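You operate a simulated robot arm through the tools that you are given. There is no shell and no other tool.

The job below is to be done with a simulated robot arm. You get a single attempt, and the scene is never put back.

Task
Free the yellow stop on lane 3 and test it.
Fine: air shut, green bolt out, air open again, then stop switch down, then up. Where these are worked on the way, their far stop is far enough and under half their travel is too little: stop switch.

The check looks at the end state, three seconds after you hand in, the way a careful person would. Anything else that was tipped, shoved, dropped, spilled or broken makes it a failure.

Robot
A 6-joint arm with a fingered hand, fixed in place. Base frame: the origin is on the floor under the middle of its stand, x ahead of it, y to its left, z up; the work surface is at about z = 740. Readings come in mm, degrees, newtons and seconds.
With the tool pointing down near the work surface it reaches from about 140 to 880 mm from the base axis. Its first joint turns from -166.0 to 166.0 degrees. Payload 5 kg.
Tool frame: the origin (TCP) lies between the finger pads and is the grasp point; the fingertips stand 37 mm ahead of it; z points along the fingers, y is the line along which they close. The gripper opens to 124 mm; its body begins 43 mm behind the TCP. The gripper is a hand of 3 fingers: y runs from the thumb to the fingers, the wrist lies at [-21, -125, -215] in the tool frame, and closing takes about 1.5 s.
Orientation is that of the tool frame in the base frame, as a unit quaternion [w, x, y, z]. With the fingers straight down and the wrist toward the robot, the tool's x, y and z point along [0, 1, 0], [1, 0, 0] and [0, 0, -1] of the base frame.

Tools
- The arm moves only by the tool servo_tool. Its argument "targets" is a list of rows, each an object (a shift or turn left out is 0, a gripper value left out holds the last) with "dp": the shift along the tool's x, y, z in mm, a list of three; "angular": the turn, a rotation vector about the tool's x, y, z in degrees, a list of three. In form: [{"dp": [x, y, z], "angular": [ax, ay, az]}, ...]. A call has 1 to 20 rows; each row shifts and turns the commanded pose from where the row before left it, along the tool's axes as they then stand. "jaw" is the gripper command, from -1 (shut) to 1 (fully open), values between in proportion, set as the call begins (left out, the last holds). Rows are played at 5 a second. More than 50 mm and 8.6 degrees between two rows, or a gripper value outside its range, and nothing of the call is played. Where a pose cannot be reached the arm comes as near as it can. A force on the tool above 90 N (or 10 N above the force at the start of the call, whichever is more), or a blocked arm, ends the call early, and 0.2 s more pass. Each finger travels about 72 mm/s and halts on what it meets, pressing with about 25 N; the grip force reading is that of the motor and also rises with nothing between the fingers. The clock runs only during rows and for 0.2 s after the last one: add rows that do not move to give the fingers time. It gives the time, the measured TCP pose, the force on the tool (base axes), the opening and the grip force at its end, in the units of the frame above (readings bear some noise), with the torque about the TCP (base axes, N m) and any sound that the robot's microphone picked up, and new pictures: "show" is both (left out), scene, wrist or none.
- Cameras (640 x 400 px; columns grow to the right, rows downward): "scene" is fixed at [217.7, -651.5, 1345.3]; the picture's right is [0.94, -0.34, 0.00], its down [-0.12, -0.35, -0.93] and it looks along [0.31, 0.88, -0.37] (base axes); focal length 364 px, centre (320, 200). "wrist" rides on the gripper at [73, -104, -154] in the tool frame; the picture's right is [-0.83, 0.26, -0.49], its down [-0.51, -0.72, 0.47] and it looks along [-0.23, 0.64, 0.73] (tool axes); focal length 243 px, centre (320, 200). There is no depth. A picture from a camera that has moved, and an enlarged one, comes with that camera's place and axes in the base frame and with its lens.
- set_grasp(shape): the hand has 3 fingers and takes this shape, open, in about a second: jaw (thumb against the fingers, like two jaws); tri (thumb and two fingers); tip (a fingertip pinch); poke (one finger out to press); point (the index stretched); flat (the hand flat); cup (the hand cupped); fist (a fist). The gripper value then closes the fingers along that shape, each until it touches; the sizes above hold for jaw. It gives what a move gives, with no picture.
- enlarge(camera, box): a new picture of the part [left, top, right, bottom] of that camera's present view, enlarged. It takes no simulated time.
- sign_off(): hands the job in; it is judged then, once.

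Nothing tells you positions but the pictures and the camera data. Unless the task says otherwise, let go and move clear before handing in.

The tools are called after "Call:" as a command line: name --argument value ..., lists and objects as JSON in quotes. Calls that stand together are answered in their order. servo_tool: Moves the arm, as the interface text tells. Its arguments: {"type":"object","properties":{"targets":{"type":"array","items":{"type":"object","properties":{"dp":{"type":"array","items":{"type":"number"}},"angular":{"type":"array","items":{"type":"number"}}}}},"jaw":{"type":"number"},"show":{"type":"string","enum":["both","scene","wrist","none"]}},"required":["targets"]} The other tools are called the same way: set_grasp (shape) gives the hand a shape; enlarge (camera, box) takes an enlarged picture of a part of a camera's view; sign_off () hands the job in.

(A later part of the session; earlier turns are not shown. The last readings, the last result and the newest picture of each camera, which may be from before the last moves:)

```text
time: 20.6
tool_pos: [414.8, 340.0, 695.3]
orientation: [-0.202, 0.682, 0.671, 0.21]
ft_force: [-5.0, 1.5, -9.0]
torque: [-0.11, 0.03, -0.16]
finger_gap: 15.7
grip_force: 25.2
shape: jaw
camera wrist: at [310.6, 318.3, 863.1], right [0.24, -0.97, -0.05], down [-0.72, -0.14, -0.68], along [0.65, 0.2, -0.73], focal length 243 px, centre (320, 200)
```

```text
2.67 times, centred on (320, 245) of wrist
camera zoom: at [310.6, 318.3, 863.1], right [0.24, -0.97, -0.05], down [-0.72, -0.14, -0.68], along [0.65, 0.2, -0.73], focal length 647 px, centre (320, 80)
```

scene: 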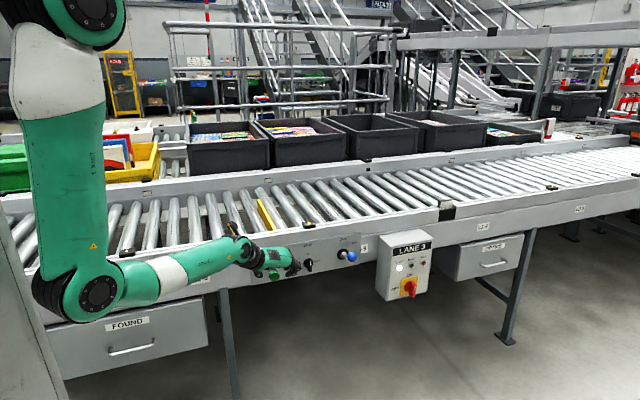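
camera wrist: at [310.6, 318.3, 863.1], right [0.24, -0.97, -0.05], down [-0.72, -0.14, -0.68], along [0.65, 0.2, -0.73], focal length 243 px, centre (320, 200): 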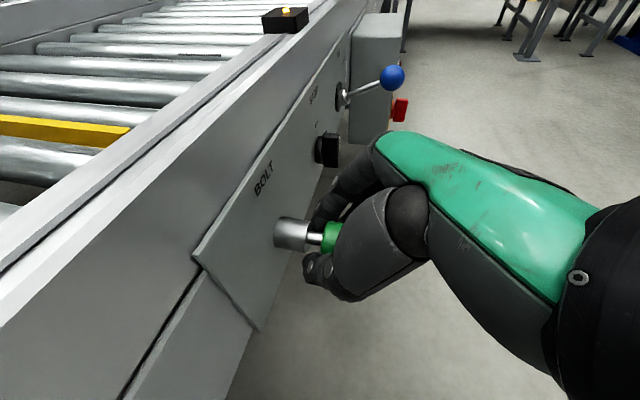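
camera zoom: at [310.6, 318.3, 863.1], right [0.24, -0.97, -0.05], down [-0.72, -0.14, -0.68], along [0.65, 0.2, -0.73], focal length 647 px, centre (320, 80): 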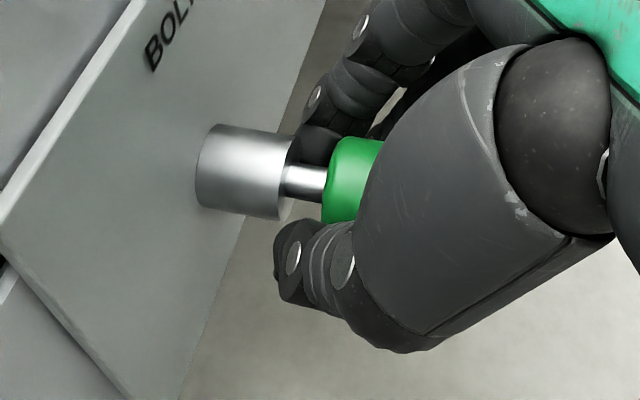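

The knob is gripped, with a finger hooked behind it. I'll pull straight out along -y in small steps and watch the force.

Call:
servo_tool --targets '[{"dp": [-4.15, 0, -2.8]}, {"dp": [-4.15, 0, -2.8]}, {"dp": [-4.15, 0, -2.8]}, {"dp": [-4.15, 0, -2.8]}, {"dp": [0, 0, 0]}]' --show "wrist"

Call:
enlarge --camera "wrist" --box '[240, 170, 400, 320]'

```text
time: 21.8
tool_pos: [415.1, 320.0, 696.1]
orientation: [-0.202, 0.682, 0.671, 0.21]
ft_force: [-9.1, -0.2, -15.9]
torque: [-0.18, 0.16, -0.02]
finger_gap: 15.2
grip_force: 25.3
shape: jaw
camera wrist: at [310.2, 298.0, 863.2], right [0.24, -0.97, -0.05], down [-0.72, -0.15, -0.68], along [0.65, 0.2, -0.73], focal length 243 px, centre (320, 200)
```

wrist: 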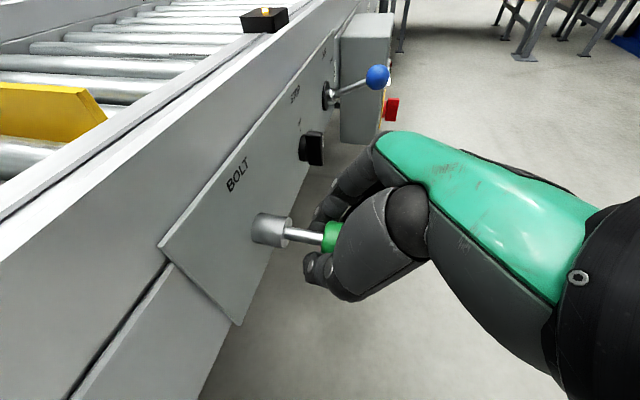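

```text
2.67 times, centred on (320, 245) of wrist
camera zoom: at [310.2, 298.0, 863.2], right [0.24, -0.97, -0.05], down [-0.72, -0.15, -0.68], along [0.65, 0.2, -0.73], focal length 647 px, centre (320, 80)
```

zoom: 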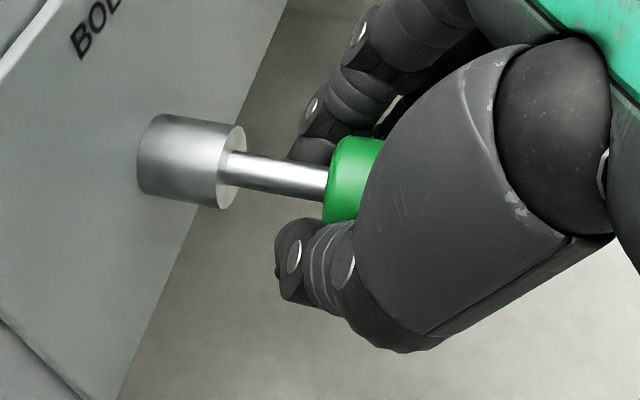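

The bolt is sliding out freely, 20 mm so far, and the yellow stop looks as though it has risen. I'll keep pulling until the bolt reaches its stop.

Call:
servo_tool --targets '[{"dp": [-3.3, 0, -2.2]}, {"dp": [-3.3, 0, -2.2]}, {"dp": [0, 0, 0]}]' --show "both"

Call:
enlarge --camera "scene" --box '[220, 180, 380, 300]'

```text
time: 22.6
tool_pos: [415.5, 313.3, 696.4]
orientation: [-0.202, 0.681, 0.671, 0.211]
ft_force: [-9.8, 13.4, -23.9]
torque: [-0.06, 0.19, 0.08]
finger_gap: 14.8
grip_force: 24.8
shape: jaw
camera wrist: at [310.2, 290.7, 863.5], right [0.24, -0.97, -0.05], down [-0.72, -0.14, -0.68], along [0.65, 0.2, -0.73], focal length 243 px, centre (320, 200)
```

scene: 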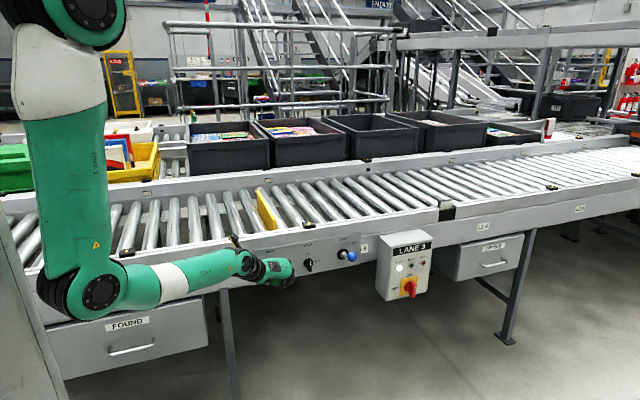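
wrist: 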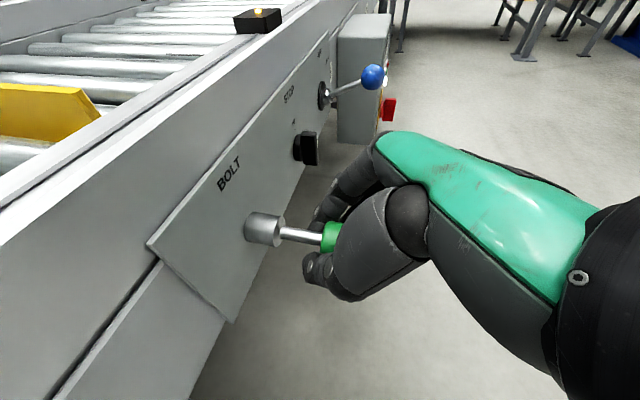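

```text
3.33 times, centred on (300, 240) of scene
camera zoom: at [217.7, -651.5, 1345.3], right [0.94, -0.34, 0.0], down [-0.12, -0.35, -0.93], along [0.31, 0.88, -0.37], focal length 1212 px, centre (387, 67)
```

zoom: 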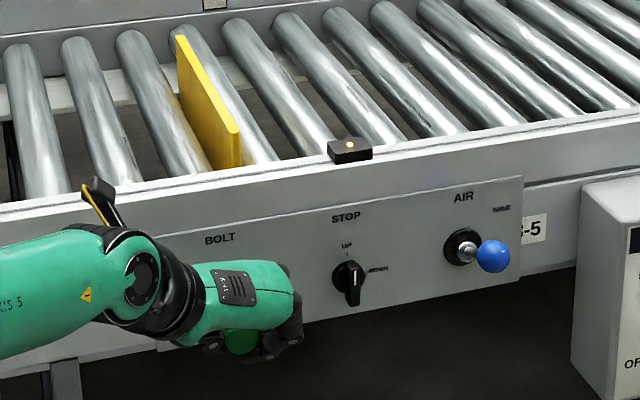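

The stop has risen since the bolt came free, and resistance (13 N) is starting to show on the bolt. I'll pull a few more mm to confirm it's at its end.

Call:
servo_tool --targets '[{"dp": [-2.5, 0, -1.7]}, {"dp": [-2.5, 0, -1.7]}, {"dp": [0, 0, 0]}]' --show "wrist"

Call:
enlarge --camera "wrist" --box '[200, 170, 400, 320]'

```text
time: 23.4
tool_pos: [414.7, 307.4, 698.3]
orientation: [-0.203, 0.681, 0.671, 0.211]
ft_force: [-12.6, 52.1, -33.5]
torque: [0.29, 0.31, 0.56]
finger_gap: 12.7
grip_force: 25.2
shape: jaw
camera wrist: at [310.6, 286.1, 864.2], right [0.25, -0.97, -0.06], down [-0.72, -0.14, -0.68], along [0.65, 0.21, -0.73], focal length 243 px, centre (320, 200)
```

wrist: 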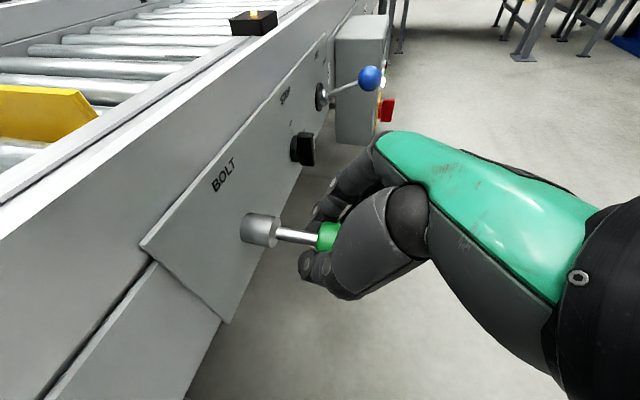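

```text
2.67 times, centred on (300, 245) of wrist
camera zoom: at [310.6, 286.1, 864.2], right [0.25, -0.97, -0.06], down [-0.72, -0.14, -0.68], along [0.65, 0.21, -0.73], focal length 647 px, centre (373, 80)
```

zoom: 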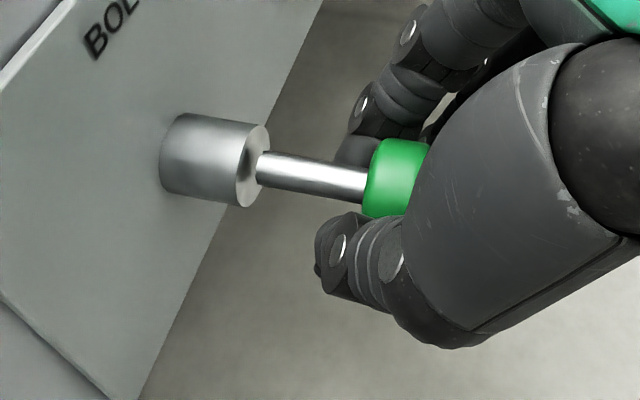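

It's at its hard stop (52 N), and there was no spring force mid-travel. I'll ease the tension, open the hand and check the bolt stays out.

Call:
servo_tool --targets '[{"dp": [2.5, 0, 1.7]}, {"dp": [1.5, 0, 1]}, {"dp": [0, 0, 0]}]' --show "none"

Call:
servo_tool --targets '[{"dp": [0, 0, 0]}, {"dp": [0, 0, 0]}, {"dp": [0, 0, 0]}, {"dp": [0, 0, 0]}]' --jaw 0.1 --show "wrist"

Call:
enlarge --camera "wrist" --box '[200, 170, 400, 320]'

```text
time: 24.2
tool_pos: [415.8, 310.5, 696.8]
orientation: [-0.202, 0.682, 0.671, 0.211]
ft_force: [-8.9, 13.0, -10.5]
torque: [0.01, 0.14, 0.19]
finger_gap: 14.2
grip_force: 24.3
shape: jaw
```

```text
time: 25.2
tool_pos: [416.4, 311.7, 696.6]
orientation: [-0.202, 0.682, 0.671, 0.211]
ft_force: [-0.3, -0.3, 0.4]
torque: [0.02, 0.07, 0.02]
finger_gap: 67.6
grip_force: 0.0
shape: jaw
camera wrist: at [310.5, 289.4, 863.8], right [0.24, -0.97, -0.05], down [-0.72, -0.14, -0.68], along [0.65, 0.21, -0.73], focal length 243 px, centre (320, 200)
```

wrist: 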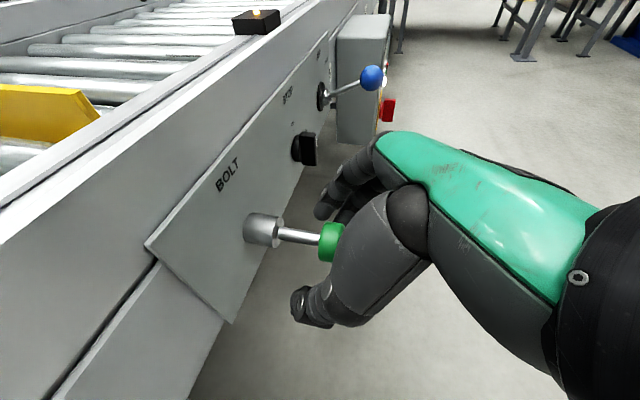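

```text
2.67 times, centred on (300, 245) of wrist
camera zoom: at [310.5, 289.4, 863.8], right [0.24, -0.97, -0.05], down [-0.72, -0.14, -0.68], along [0.65, 0.21, -0.73], focal length 647 px, centre (373, 80)
```

zoom: 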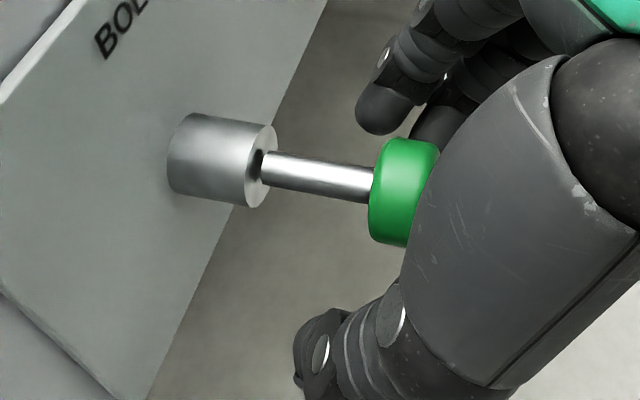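

The bolt stays out. Next I'll lift off the knob, go back to the air lever (ball now at about (677, 319, 738)) and restore the 45° pitch.

Call:
servo_tool --targets '[{"dp": [10, 0, -16]}, {"dp": [12, 0, -19]}, {"dp": [12, 0, -19]}, {"dp": [12, 0, -19]}, {"dp": [0, 0, 0]}]' --show "none"

Call:
servo_tool --targets '[{"dp": [-5, 32.5, -5], "angular": [0, 1.4, 0]}, {"dp": [-5, 32.5, -5], "angular": [0, 1.4, 0]}, {"dp": [-5, 32.5, -5], "angular": [0, 1.4, 0]}, {"dp": [-5, 32.5, -5], "angular": [0, 1.4, 0]}, {"dp": [-5, 32.5, -5], "angular": [0, 1.4, 0]}, {"dp": [-5, 32.5, -5], "angular": [0, 1.4, 0]}, {"dp": [-5, 32.5, -5], "angular": [0, 1.4, 0]}, {"dp": [-5, 32.5, -5], "angular": [0, 1.4, 0]}, {"dp": [0, 0, 0]}]' --show "both"

```text
time: 26.4
tool_pos: [413.1, 308.3, 782.1]
orientation: [-0.203, 0.681, 0.671, 0.211]
ft_force: [0.6, -0.6, 0.0]
torque: [0.03, 0.05, 0.01]
finger_gap: 67.9
grip_force: 0.1
shape: jaw
```

```text
time: 28.4
tool_pos: [673.9, 245.8, 789.7]
orientation: [-0.267, 0.658, 0.648, 0.276]
ft_force: [0.0, 0.3, -0.2]
torque: [0.0, 0.01, 0.0]
finger_gap: 68.0
grip_force: 0.1
shape: jaw
camera wrist: at [568.0, 192.7, 948.9], right [0.25, -0.94, -0.24], down [-0.72, -0.01, -0.7], along [0.65, 0.34, -0.68], focal length 243 px, centre (320, 200)
```

scene: 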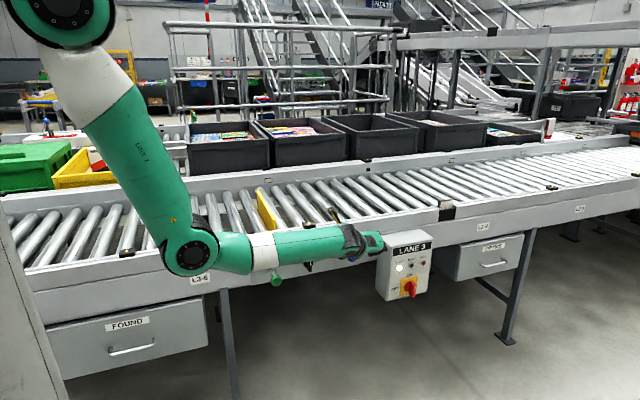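
wrist: 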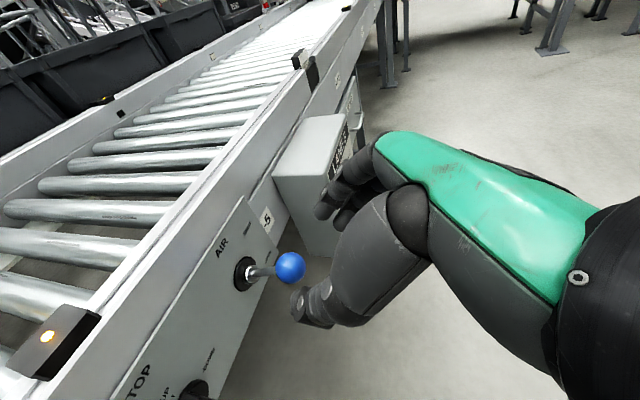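

The ball is at about (2.5, 3, 85) in the tool frame. I'll approach along the axis as before.

Call:
servo_tool --targets '[{"dp": [0.6, 0.6, 18]}, {"dp": [0.6, 0.6, 18]}, {"dp": [0.6, 0.6, 18]}, {"dp": [0.6, 0.6, 16]}, {"dp": [0, 0, 12]}, {"dp": [0, 0, 0]}]' --show "wrist"

Call:
enlarge --camera "wrist" --box '[220, 160, 400, 310]'

```text
time: 29.8
tool_pos: [677.5, 307.5, 734.2]
orientation: [-0.268, 0.658, 0.647, 0.276]
ft_force: [0.2, 0.3, -0.6]
torque: [0.02, -0.03, -0.02]
finger_gap: 67.8
grip_force: 0.1
shape: jaw
camera wrist: at [572.4, 254.0, 893.9], right [0.25, -0.94, -0.24], down [-0.72, -0.01, -0.7], along [0.65, 0.34, -0.68], focal length 243 px, centre (320, 200)
```

wrist: 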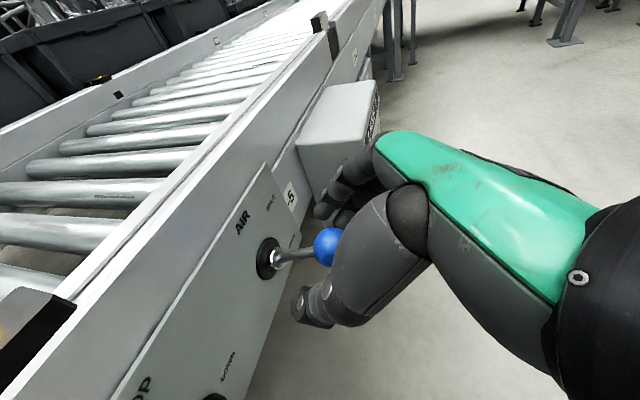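

```text
2.67 times, centred on (310, 235) of wrist
camera zoom: at [572.4, 254.0, 893.9], right [0.25, -0.94, -0.24], down [-0.72, -0.01, -0.7], along [0.65, 0.34, -0.68], focal length 647 px, centre (347, 107)
```

zoom: 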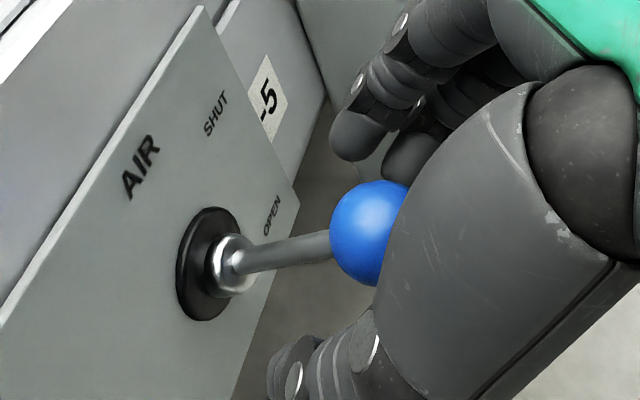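

The ball is centred, so I'll close and carry the lever back down along the arc to OPEN.

Call:
servo_tool --targets '[{"dp": [0, 0, 0]}, {"dp": [0, 0, 0]}, {"dp": [0, 0, 0]}, {"dp": [0, 0, 0]}, {"dp": [0, 0, 0]}, {"dp": [0, 0, 0]}]' --jaw -1 --show "none"

Call:
servo_tool --targets '[{"dp": [-6.1, 0, 2.4]}, {"dp": [-6.2, 0, 2.5]}, {"dp": [-5.6, 0, 3.5]}, {"dp": [-5.7, 0, 3.5]}, {"dp": [-5, 0, 4.4]}, {"dp": [-4.9, 0, 4.4]}, {"dp": [0, 0, 0]}]' --show "wrist"

```text
time: 31.2
tool_pos: [677.3, 308.5, 734.9]
orientation: [-0.267, 0.657, 0.648, 0.277]
ft_force: [-2.7, 11.8, -5.8]
torque: [0.1, -0.01, 0.0]
finger_gap: 15.6
grip_force: 25.2
shape: jaw
```

```text
time: 32.8
tool_pos: [678.5, 300.7, 696.5]
orientation: [-0.267, 0.657, 0.648, 0.277]
ft_force: [-2.5, 34.0, 9.9]
torque: [0.94, -0.17, 0.21]
finger_gap: 15.1
grip_force: 25.2
shape: jaw
camera wrist: at [572.5, 246.1, 856.2], right [0.25, -0.94, -0.24], down [-0.72, -0.01, -0.7], along [0.65, 0.35, -0.67], focal length 243 px, centre (320, 200)
```

wrist: 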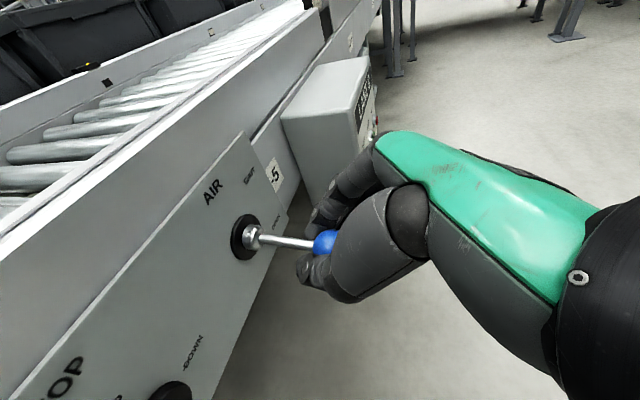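

The lever is at horizontal, with a bit of outward tension (34 N in y). I'll ease in slightly and continue down.

Call:
servo_tool --targets '[{"dp": [-2.6, 0, 6.7]}, {"dp": [-3.4, 0, 5.9]}, {"dp": [-3.2, 0, 5.8]}, {"dp": [-3.1, 0, 5.9]}, {"dp": [0, 0, 0]}]' --show "wrist"

Call:
enlarge --camera "wrist" --box '[220, 160, 400, 310]'

```text
time: 34.0
tool_pos: [677.6, 308.4, 672.3]
orientation: [-0.267, 0.656, 0.649, 0.278]
ft_force: [-5.2, 24.7, 23.6]
torque: [0.95, -0.03, 0.31]
finger_gap: 16.2
grip_force: 24.7
shape: jaw
camera wrist: at [572.8, 254.1, 830.9], right [0.25, -0.94, -0.24], down [-0.72, -0.01, -0.7], along [0.65, 0.35, -0.67], focal length 243 px, centre (320, 200)
```

wrist: 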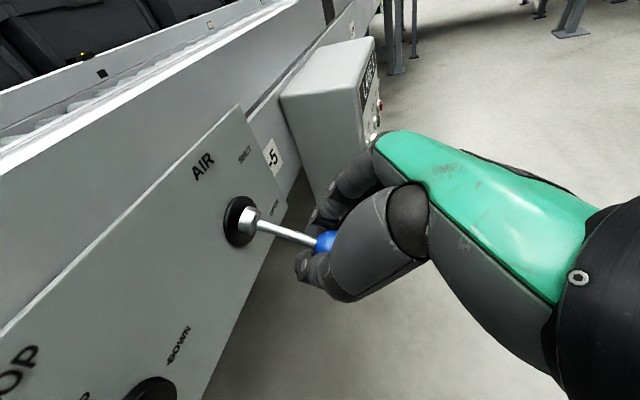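

```text
2.67 times, centred on (310, 235) of wrist
camera zoom: at [572.8, 254.1, 830.9], right [0.25, -0.94, -0.24], down [-0.72, -0.01, -0.7], along [0.65, 0.35, -0.67], focal length 647 px, centre (347, 107)
```

zoom: 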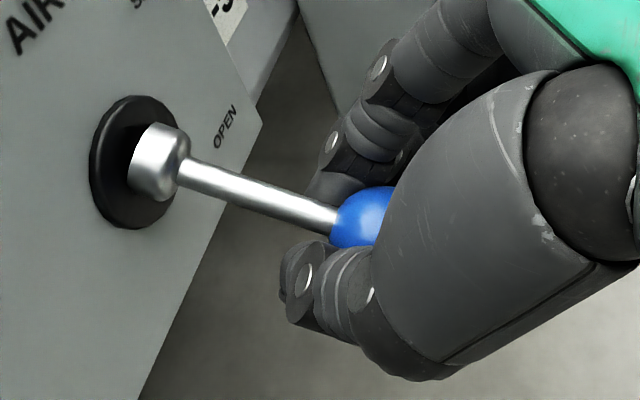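

The reaction is rising (about 24 N up), so I'll press a little further to seat the lever against its OPEN stop.

Call:
servo_tool --targets '[{"dp": [-1.4, 0, 4.2]}, {"dp": [-1.4, 0, 3.5]}, {"dp": [0, 0, 0]}]' --show "wrist"

Call:
enlarge --camera "wrist" --box '[220, 160, 400, 310]'

```text
time: 34.8
tool_pos: [677.3, 311.4, 665.0]
orientation: [-0.266, 0.657, 0.648, 0.279]
ft_force: [-7.1, 16.0, 22.3]
torque: [0.46, 0.03, 0.13]
finger_gap: 16.8
grip_force: 25.0
shape: jaw
camera wrist: at [572.2, 257.3, 823.5], right [0.25, -0.94, -0.24], down [-0.71, -0.01, -0.7], along [0.65, 0.34, -0.67], focal length 243 px, centre (320, 200)
```

wrist: 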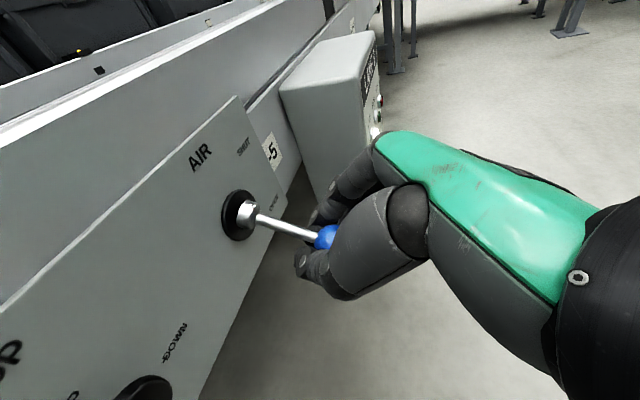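

```text
2.67 times, centred on (310, 235) of wrist
camera zoom: at [572.2, 257.3, 823.5], right [0.25, -0.94, -0.24], down [-0.71, -0.01, -0.7], along [0.65, 0.34, -0.67], focal length 647 px, centre (347, 107)
```

zoom: 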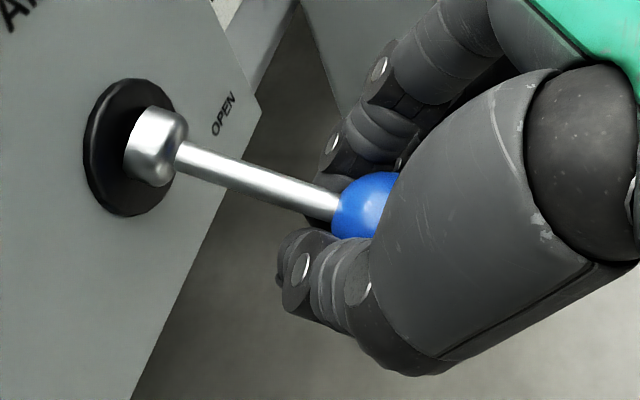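

Call:
servo_tool --targets '[{"dp": [-1.5, 0, 4]}, {"dp": [-1.5, 0, 4]}, {"dp": [0, 0, 0]}]' --show "wrist"

Call:
enlarge --camera "wrist" --box '[220, 160, 400, 310]'

```text
time: 35.6
tool_pos: [677.6, 312.5, 664.8]
orientation: [-0.267, 0.657, 0.648, 0.278]
ft_force: [-5.2, 15.6, 21.9]
torque: [0.43, 0.02, 0.11]
finger_gap: 16.9
grip_force: 24.7
shape: jaw
out of reach, approached as far as the arm can: row 1, 2
camera wrist: at [572.0, 257.4, 823.4], right [0.25, -0.94, -0.24], down [-0.71, -0.01, -0.7], along [0.65, 0.34, -0.67], focal length 243 px, centre (320, 200)
```

wrist: 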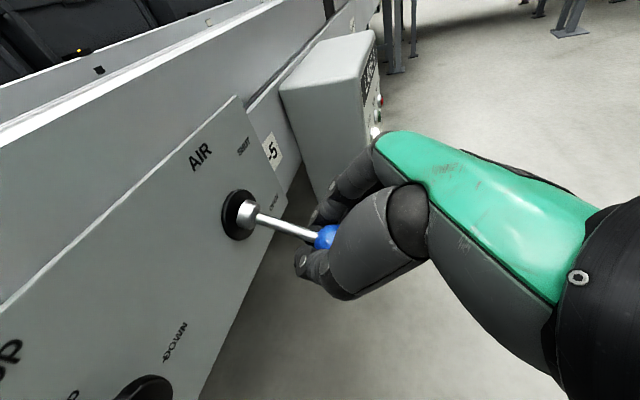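

```text
2.67 times, centred on (310, 235) of wrist
camera zoom: at [572.0, 257.4, 823.4], right [0.25, -0.94, -0.24], down [-0.71, -0.01, -0.7], along [0.65, 0.34, -0.67], focal length 647 px, centre (347, 107)
```

zoom: 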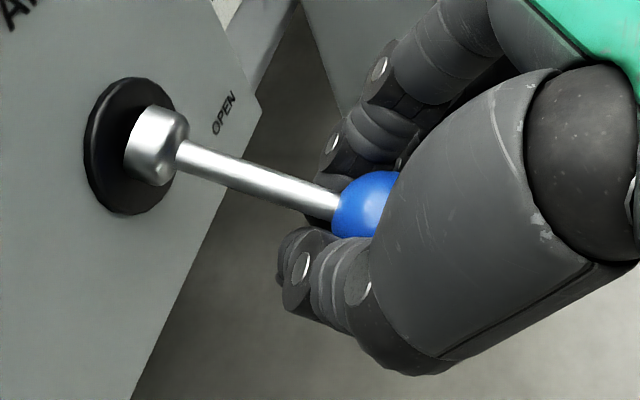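

The arm is at its reach limit in this pose. I'll release the ball, back off and check the lever against its original OPEN position.

Call:
servo_tool --targets '[{"dp": [0, 0, 0]}, {"dp": [0, 0, 0]}, {"dp": [0, 0, 0]}, {"dp": [0, 0, 0]}]' --jaw 0.1 --show "none"

Call:
servo_tool --targets '[{"dp": [0, 0, -15]}, {"dp": [0, 0, -20]}, {"dp": [0, 0, -25]}, {"dp": [10, 0, -30]}, {"dp": [20, 0, -30]}, {"dp": [20, 0, -20]}, {"dp": [0, 0, 0]}]' --show "both"

Call:
enlarge --camera "scene" --box '[330, 235, 370, 285]'

Call:
enlarge --camera "scene" --box '[240, 180, 400, 300]'

```text
time: 36.6
tool_pos: [678.0, 311.1, 663.2]
orientation: [-0.266, 0.659, 0.647, 0.276]
ft_force: [0.2, 0.4, 0.3]
torque: [-0.02, 0.02, -0.02]
finger_gap: 67.6
grip_force: 0.0
shape: jaw
```

```text
time: 38.2
tool_pos: [746.9, 261.0, 715.2]
orientation: [-0.268, 0.658, 0.648, 0.276]
ft_force: [0.3, -0.2, 0.0]
torque: [-0.03, -0.02, 0.01]
finger_gap: 67.8
grip_force: 0.1
shape: jaw
out of reach, approached as far as the arm can: row 1, 2, 3, 4, 5, 6
camera wrist: at [641.3, 206.5, 874.6], right [0.25, -0.94, -0.24], down [-0.72, -0.01, -0.7], along [0.65, 0.34, -0.68], focal length 243 px, centre (320, 200)
```

scene: 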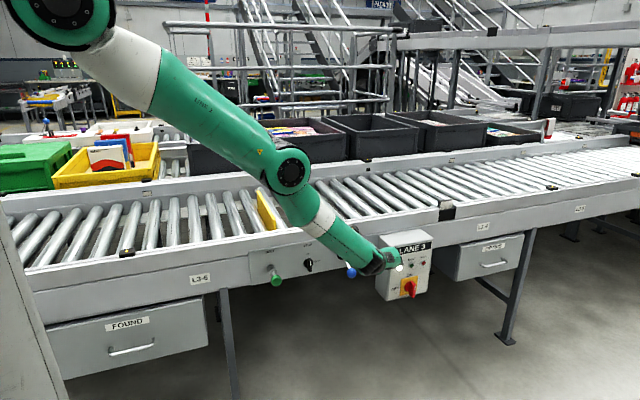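
wrist: 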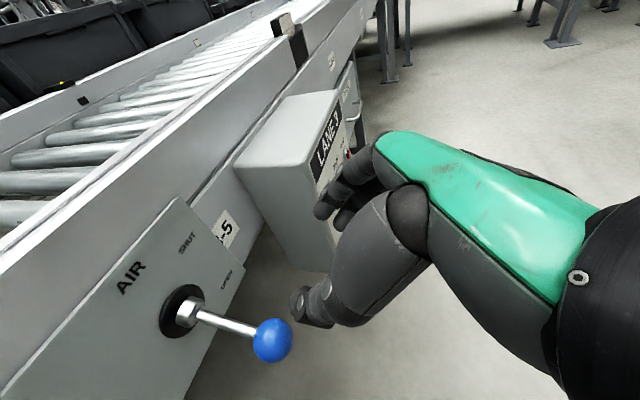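

```text
8.00 times, centred on (350, 260) of scene
camera zoom: at [217.7, -651.5, 1345.3], right [0.94, -0.34, 0.0], down [-0.12, -0.35, -0.93], along [0.31, 0.88, -0.37], focal length 2908 px, centre (80, -280)
```

zoom: 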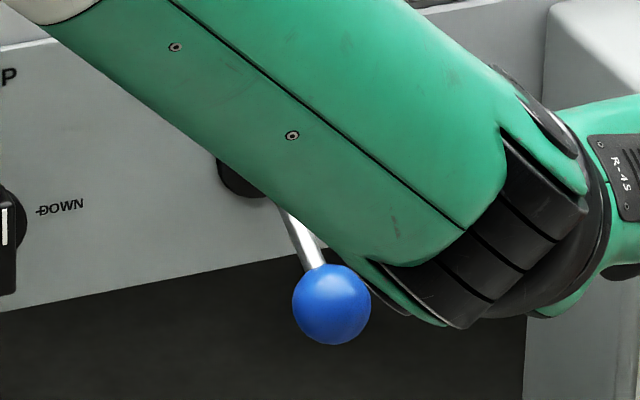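

```text
3.33 times, centred on (320, 240) of scene
camera zoom: at [217.7, -651.5, 1345.3], right [0.94, -0.34, 0.0], down [-0.12, -0.35, -0.93], along [0.31, 0.88, -0.37], focal length 1212 px, centre (320, 67)
```

zoom: 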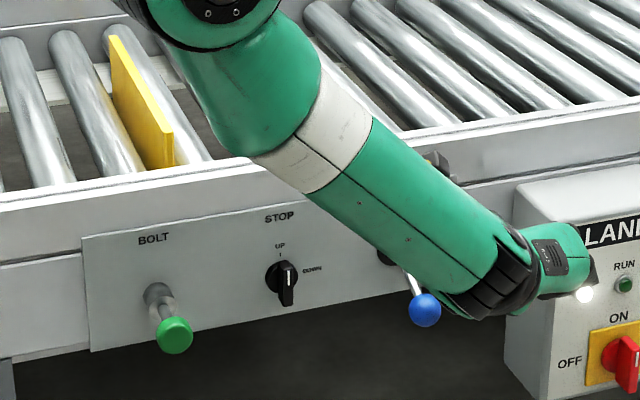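

The lever is back exactly at its original OPEN position. The arm has drifted to (747, 261, 715) near its reach limit, with no contact. I'll hold for one step and see whether it settles towards the commanded pose, which is left of and above the box.

Call:
servo_tool --targets '[{"dp": [0, 0, 0]}]' --show "both"

```text
time: 38.6
tool_pos: [747.4, 260.4, 715.8]
orientation: [-0.267, 0.657, 0.649, 0.277]
ft_force: [-0.8, 0.0, 0.3]
torque: [0.0, -0.01, 0.0]
finger_gap: 67.7
grip_force: 0.0
shape: jaw
camera wrist: at [641.2, 206.5, 874.5], right [0.25, -0.94, -0.24], down [-0.72, -0.01, -0.7], along [0.65, 0.35, -0.68], focal length 243 px, centre (320, 200)
```

scene: 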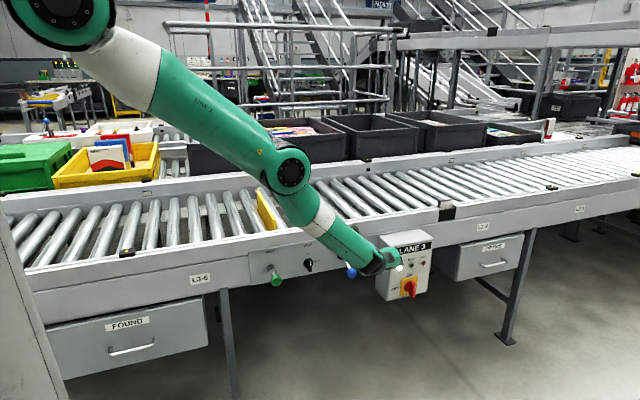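
wrist: 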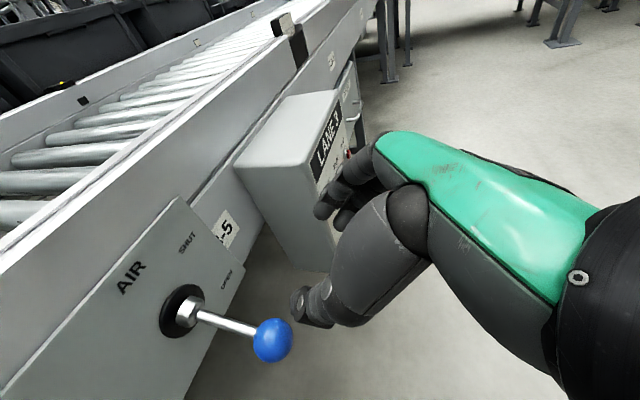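

The arm has stretched out straight (singular), which explains the sideways slip. I'll ease it inward with a small move left and up, away from the box and the ball.

Call:
servo_tool --targets '[{"dp": [14, -20, -14]}, {"dp": [14, -20, -14]}]' --show "both"

```text
time: 39.2
tool_pos: [707.0, 260.8, 755.1]
orientation: [-0.267, 0.657, 0.649, 0.276]
ft_force: [0.0, -0.6, 1.4]
torque: [-0.13, 0.05, 0.01]
finger_gap: 68.5
grip_force: 0.1
shape: jaw
camera wrist: at [601.8, 207.4, 914.3], right [0.25, -0.94, -0.24], down [-0.72, -0.01, -0.7], along [0.65, 0.34, -0.68], focal length 243 px, centre (320, 200)
```

scene: 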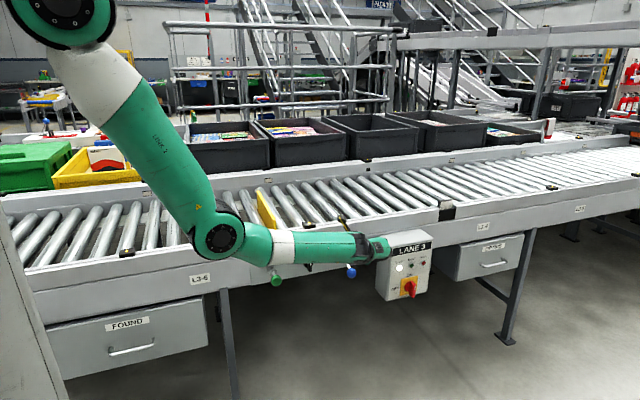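
wrist: 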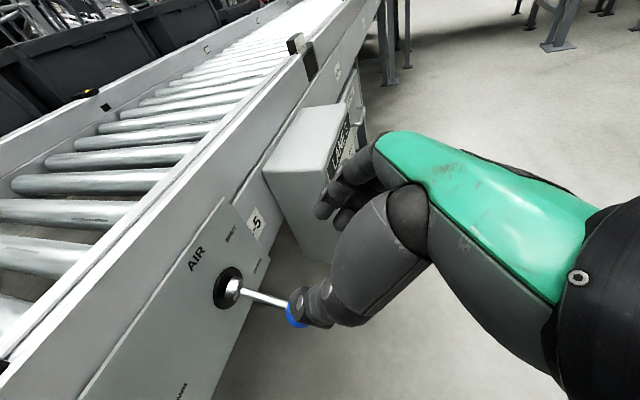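

The arm recovered cleanly. Air is OPEN and the bolt is out, so next is the stop switch at about x≈545. I'll move in front of it at a standoff and look closely.

Call:
servo_tool --targets '[{"dp": [4.3, -27, -6.4]}, {"dp": [4.3, -27, -6.4]}, {"dp": [4.3, -27, -6.4]}, {"dp": [4.3, -27, -6.4]}, {"dp": [4.3, -27, -6.4]}, {"dp": [4.3, -27, -6.4]}, {"dp": [0, 0, 0]}]' --show "both"

Call:
set_grasp --shape "poke"

Call:
enlarge --camera "wrist" --box '[200, 150, 420, 340]'

Call:
enlarge --camera "scene" --box '[240, 180, 400, 300]'

```text
time: 40.8
tool_pos: [544.1, 255.1, 800.1]
orientation: [-0.267, 0.657, 0.648, 0.277]
ft_force: [0.4, -0.5, -0.3]
torque: [0.0, 0.0, -0.02]
finger_gap: 68.2
grip_force: 0.1
shape: jaw
camera wrist: at [438.3, 201.3, 958.9], right [0.25, -0.94, -0.24], down [-0.72, -0.01, -0.7], along [0.65, 0.34, -0.68], focal length 243 px, centre (320, 200)
```

scene: 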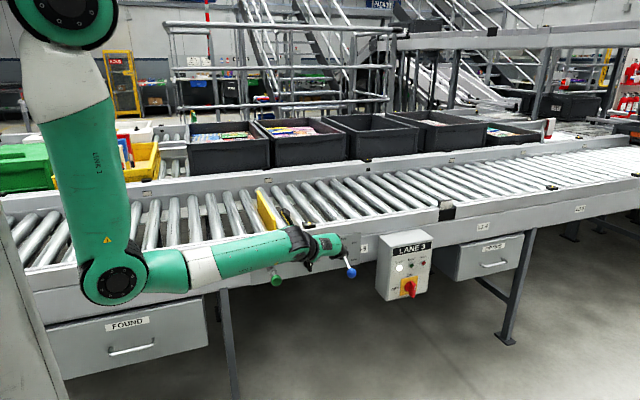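
wrist: 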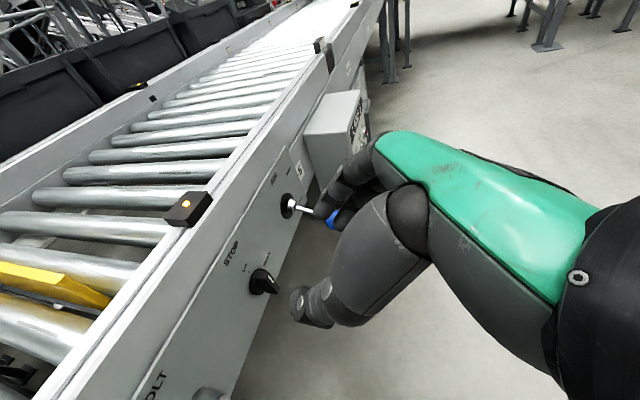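

```text
time: 41.7
tool_pos: [542.8, 255.2, 798.5]
orientation: [-0.267, 0.658, 0.648, 0.276]
ft_force: [-0.7, 0.0, 0.5]
torque: [-0.01, 0.0, 0.02]
finger_gap: 0.0
grip_force: 0.0
shape: poke
```

```text
2.11 times, centred on (310, 245) of wrist
camera zoom: at [438.7, 201.3, 958.8], right [0.25, -0.94, -0.24], down [-0.72, -0.01, -0.7], along [0.65, 0.34, -0.68], focal length 511 px, centre (341, 105)
```

zoom: 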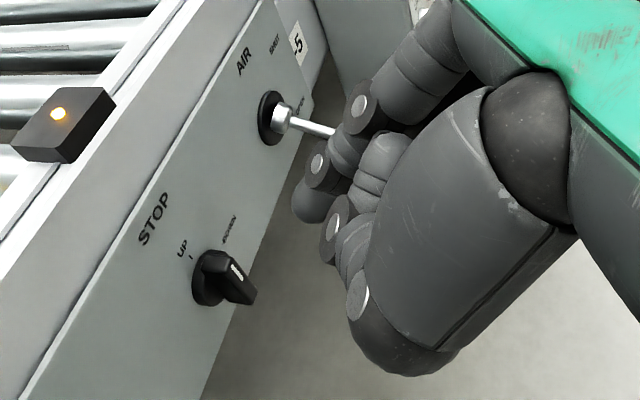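

```text
3.33 times, centred on (320, 240) of scene
camera zoom: at [217.7, -651.5, 1345.3], right [0.94, -0.34, 0.0], down [-0.12, -0.35, -0.93], along [0.31, 0.88, -0.37], focal length 1212 px, centre (320, 67)
```

zoom: 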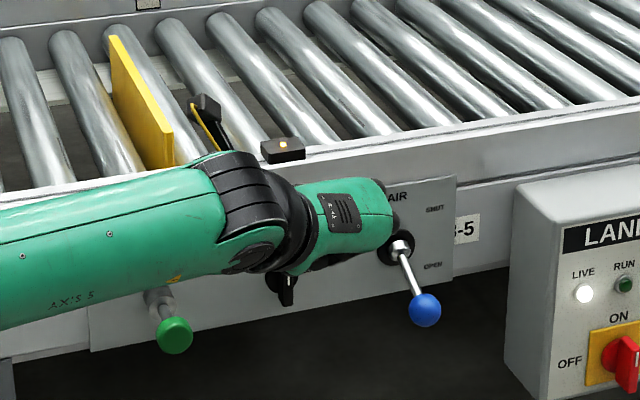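

The "poke" finger is only slightly ahead of the curled ones. I'll look at the "point" shape for a longer, cleaner finger.

Call:
set_grasp --shape "point"

Call:
enlarge --camera "wrist" --box '[200, 150, 420, 340]'

Call:
enlarge --camera "scene" --box '[270, 210, 370, 290]'

```text
time: 42.6
tool_pos: [543.7, 254.5, 799.4]
orientation: [-0.267, 0.657, 0.648, 0.276]
ft_force: [1.1, 0.3, 0.1]
torque: [0.0, 0.01, 0.01]
finger_gap: 0.3
grip_force: 0.0
shape: point
```

```text
2.11 times, centred on (310, 245) of wrist
camera zoom: at [438.7, 201.3, 958.8], right [0.25, -0.94, -0.24], down [-0.72, -0.01, -0.7], along [0.65, 0.34, -0.68], focal length 511 px, centre (341, 105)
```

zoom: 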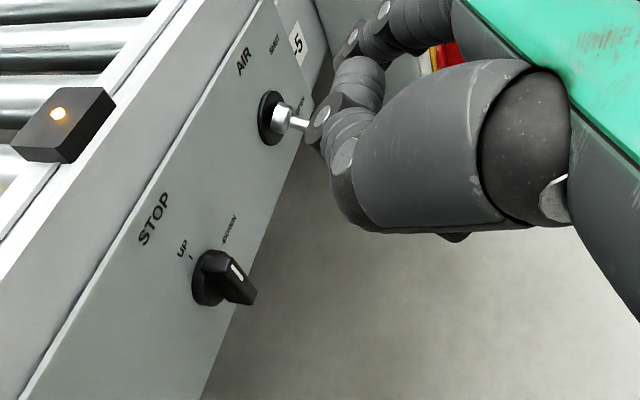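

```text
5.00 times, centred on (320, 250) of scene
camera zoom: at [217.7, -651.5, 1345.3], right [0.94, -0.34, 0.0], down [-0.12, -0.35, -0.93], along [0.31, 0.88, -0.37], focal length 1818 px, centre (320, -50)
```

zoom: 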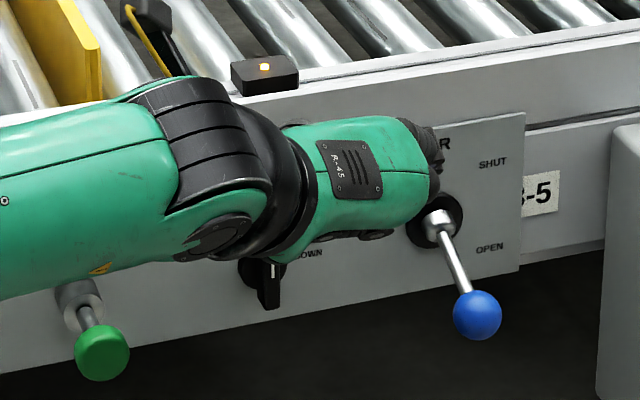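

"Point" extends the finger off to the side, which isn't useful here. In the jaw shape the thumb is a clean single pusher with its tip at about (0, -40, 37) in the tool frame. I'll return to jaw and move in for a closer look at the switch.

Call:
set_grasp --shape "jaw"

Call:
servo_tool --targets '[{"dp": [0, 4, 0]}, {"dp": [4, 4, 10]}, {"dp": [5, 4, 16]}, {"dp": [5, 4, 16]}, {"dp": [0, 0, 0]}]' --jaw 0.1 --show "both"

Call:
enlarge --camera "wrist" --box '[180, 180, 360, 340]'

Call:
enlarge --camera "scene" --box '[270, 210, 370, 290]'

```text
time: 43.5
tool_pos: [545.4, 255.2, 799.9]
orientation: [-0.268, 0.657, 0.648, 0.276]
ft_force: [0.0, -0.1, 0.0]
torque: [0.01, -0.01, -0.01]
finger_gap: 123.7
grip_force: 0.1
shape: jaw
```

```text
time: 44.7
tool_pos: [560.3, 295.0, 781.5]
orientation: [-0.266, 0.657, 0.648, 0.277]
ft_force: [-0.1, -0.1, 0.5]
torque: [-0.01, 0.01, 0.0]
finger_gap: 68.6
grip_force: 0.1
shape: jaw
camera wrist: at [455.2, 240.6, 939.1], right [0.25, -0.94, -0.24], down [-0.72, -0.01, -0.7], along [0.65, 0.34, -0.68], focal length 243 px, centre (320, 200)
```

scene: 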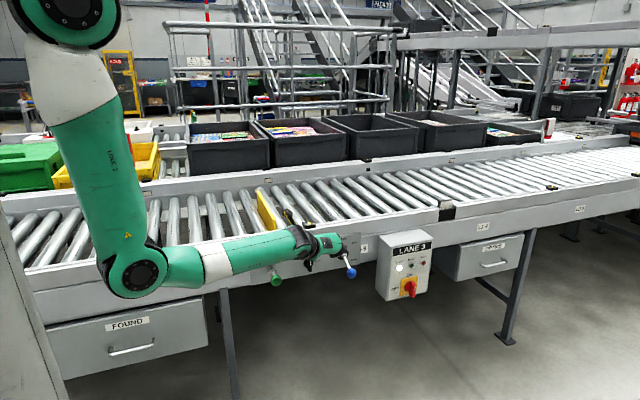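
wrist: 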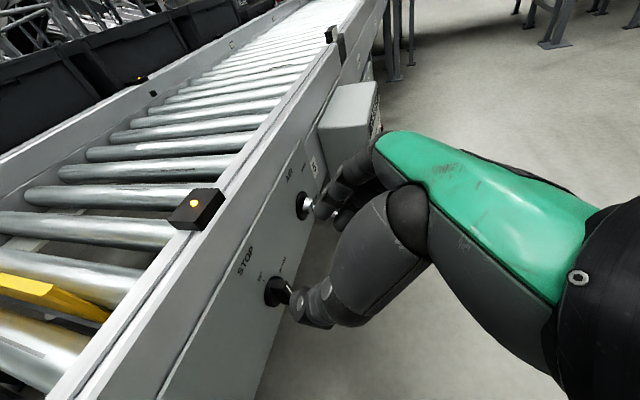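

```text
2.50 times, centred on (270, 260) of wrist
camera zoom: at [455.2, 240.6, 939.1], right [0.25, -0.94, -0.24], down [-0.72, -0.01, -0.7], along [0.65, 0.34, -0.68], focal length 606 px, centre (445, 50)
```

zoom: 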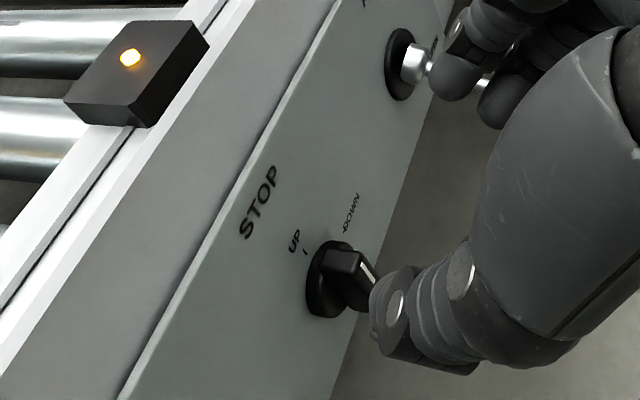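

```text
5.00 times, centred on (320, 250) of scene
camera zoom: at [217.7, -651.5, 1345.3], right [0.94, -0.34, 0.0], down [-0.12, -0.35, -0.93], along [0.31, 0.88, -0.37], focal length 1818 px, centre (320, -50)
```

zoom: 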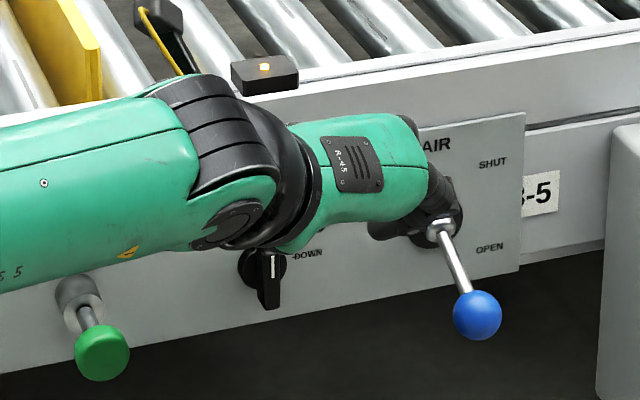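

The switch pivot is at about (546.5, 388, 686), with the bar spanning x 540–553, z 664–708 and y 366–386. I'll narrow the gap a little and bring the thumb tip beside the upper left of the bar, without contact.

Call:
servo_tool --targets '[{"dp": [-1, -2, 0]}, {"dp": [-1, -2, 14]}, {"dp": [-1, -1, 17]}, {"dp": [-1, -1, 17]}, {"dp": [-1, -1, 17]}, {"dp": [-1, 0, 15]}, {"dp": [0, 0, 0]}]' --jaw -0.1 --show "both"

Call:
enlarge --camera "wrist" --box '[220, 180, 380, 330]'

Call:
enlarge --camera "scene" --box '[270, 210, 370, 290]'

```text
time: 46.3
tool_pos: [555.0, 347.0, 718.7]
orientation: [-0.266, 0.657, 0.648, 0.277]
ft_force: [-0.8, -0.4, 0.5]
torque: [0.0, -0.02, 0.01]
finger_gap: 56.4
grip_force: 0.1
shape: jaw
camera wrist: at [449.6, 293.2, 878.5], right [0.25, -0.94, -0.24], down [-0.72, -0.01, -0.7], along [0.65, 0.34, -0.68], focal length 243 px, centre (320, 200)
```

scene: 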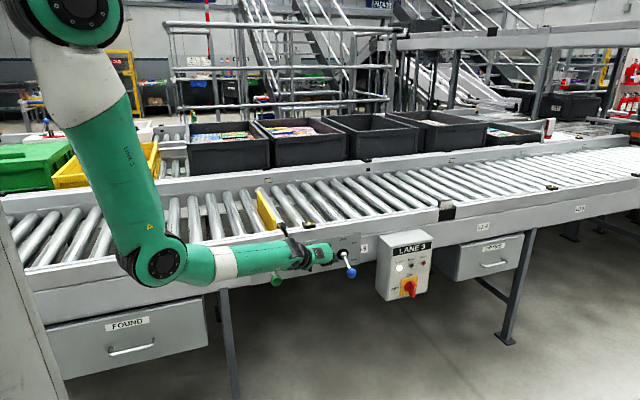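
wrist: 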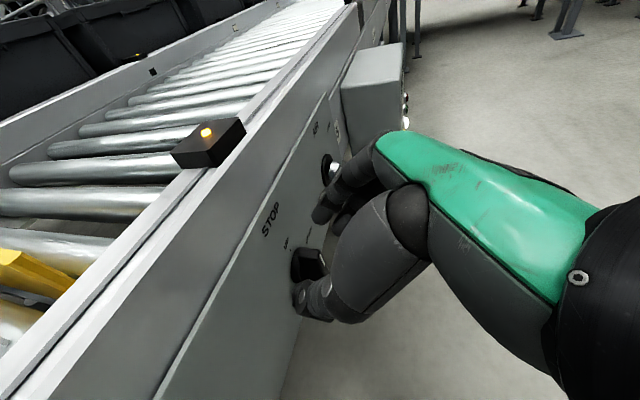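

```text
2.67 times, centred on (300, 255) of wrist
camera zoom: at [449.6, 293.2, 878.5], right [0.25, -0.94, -0.24], down [-0.72, -0.01, -0.7], along [0.65, 0.34, -0.68], focal length 647 px, centre (373, 53)
```

zoom: 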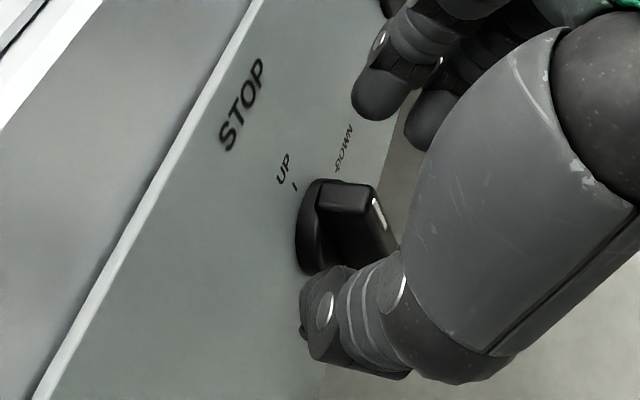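

```text
5.00 times, centred on (320, 250) of scene
camera zoom: at [217.7, -651.5, 1345.3], right [0.94, -0.34, 0.0], down [-0.12, -0.35, -0.93], along [0.31, 0.88, -0.37], focal length 1818 px, centre (320, -50)
```

zoom: 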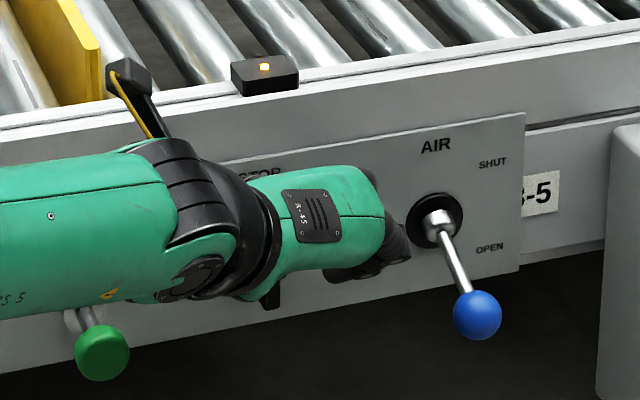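

The thumb is beside the bar's upper left with about 12 mm clearance, while the fingers stay well clear of the lever. I'll start the push to the right along the arc, first to about 30–45°.

Call:
servo_tool --targets '[{"dp": [0.4, 6, -0.4]}, {"dp": [0.4, 6, -0.4]}, {"dp": [2.6, 4, -2.5]}, {"dp": [1.7, 4.7, -1.7]}, {"dp": [0, 0, 0]}]' --show "wrist"

Call:
enlarge --camera "wrist" --box '[220, 180, 380, 330]'

Call:
enlarge --camera "scene" --box '[270, 210, 370, 290]'

```text
time: 47.5
tool_pos: [575.0, 347.2, 725.3]
orientation: [-0.267, 0.658, 0.648, 0.276]
ft_force: [-2.7, 1.7, -1.3]
torque: [0.01, -0.01, 0.07]
finger_gap: 57.0
grip_force: 0.0
shape: jaw
camera wrist: at [470.1, 292.9, 885.6], right [0.25, -0.94, -0.24], down [-0.72, -0.01, -0.7], along [0.65, 0.34, -0.68], focal length 243 px, centre (320, 200)
```

wrist: 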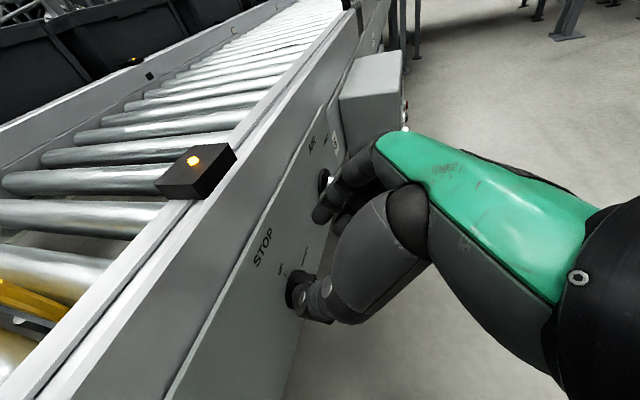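

```text
2.67 times, centred on (300, 255) of wrist
camera zoom: at [470.1, 292.9, 885.6], right [0.25, -0.94, -0.24], down [-0.72, -0.01, -0.7], along [0.65, 0.34, -0.68], focal length 647 px, centre (373, 53)
```

zoom: 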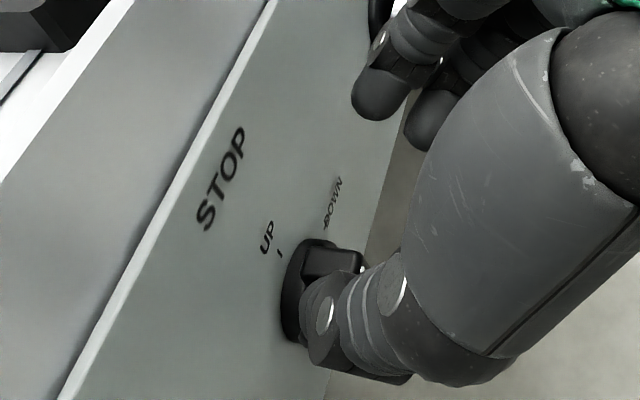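

```text
5.00 times, centred on (320, 250) of scene
camera zoom: at [217.7, -651.5, 1345.3], right [0.94, -0.34, 0.0], down [-0.12, -0.35, -0.93], along [0.31, 0.88, -0.37], focal length 1818 px, centre (320, -50)
```

zoom: 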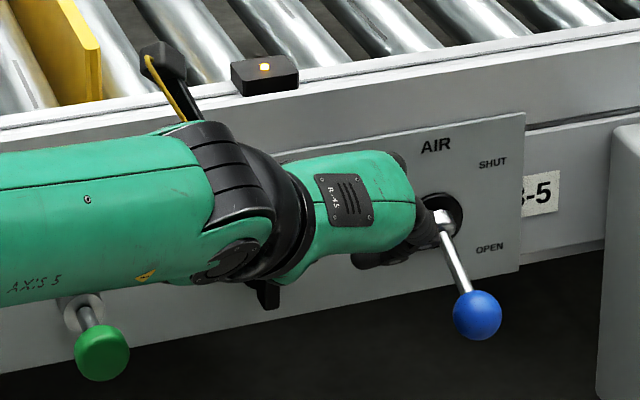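

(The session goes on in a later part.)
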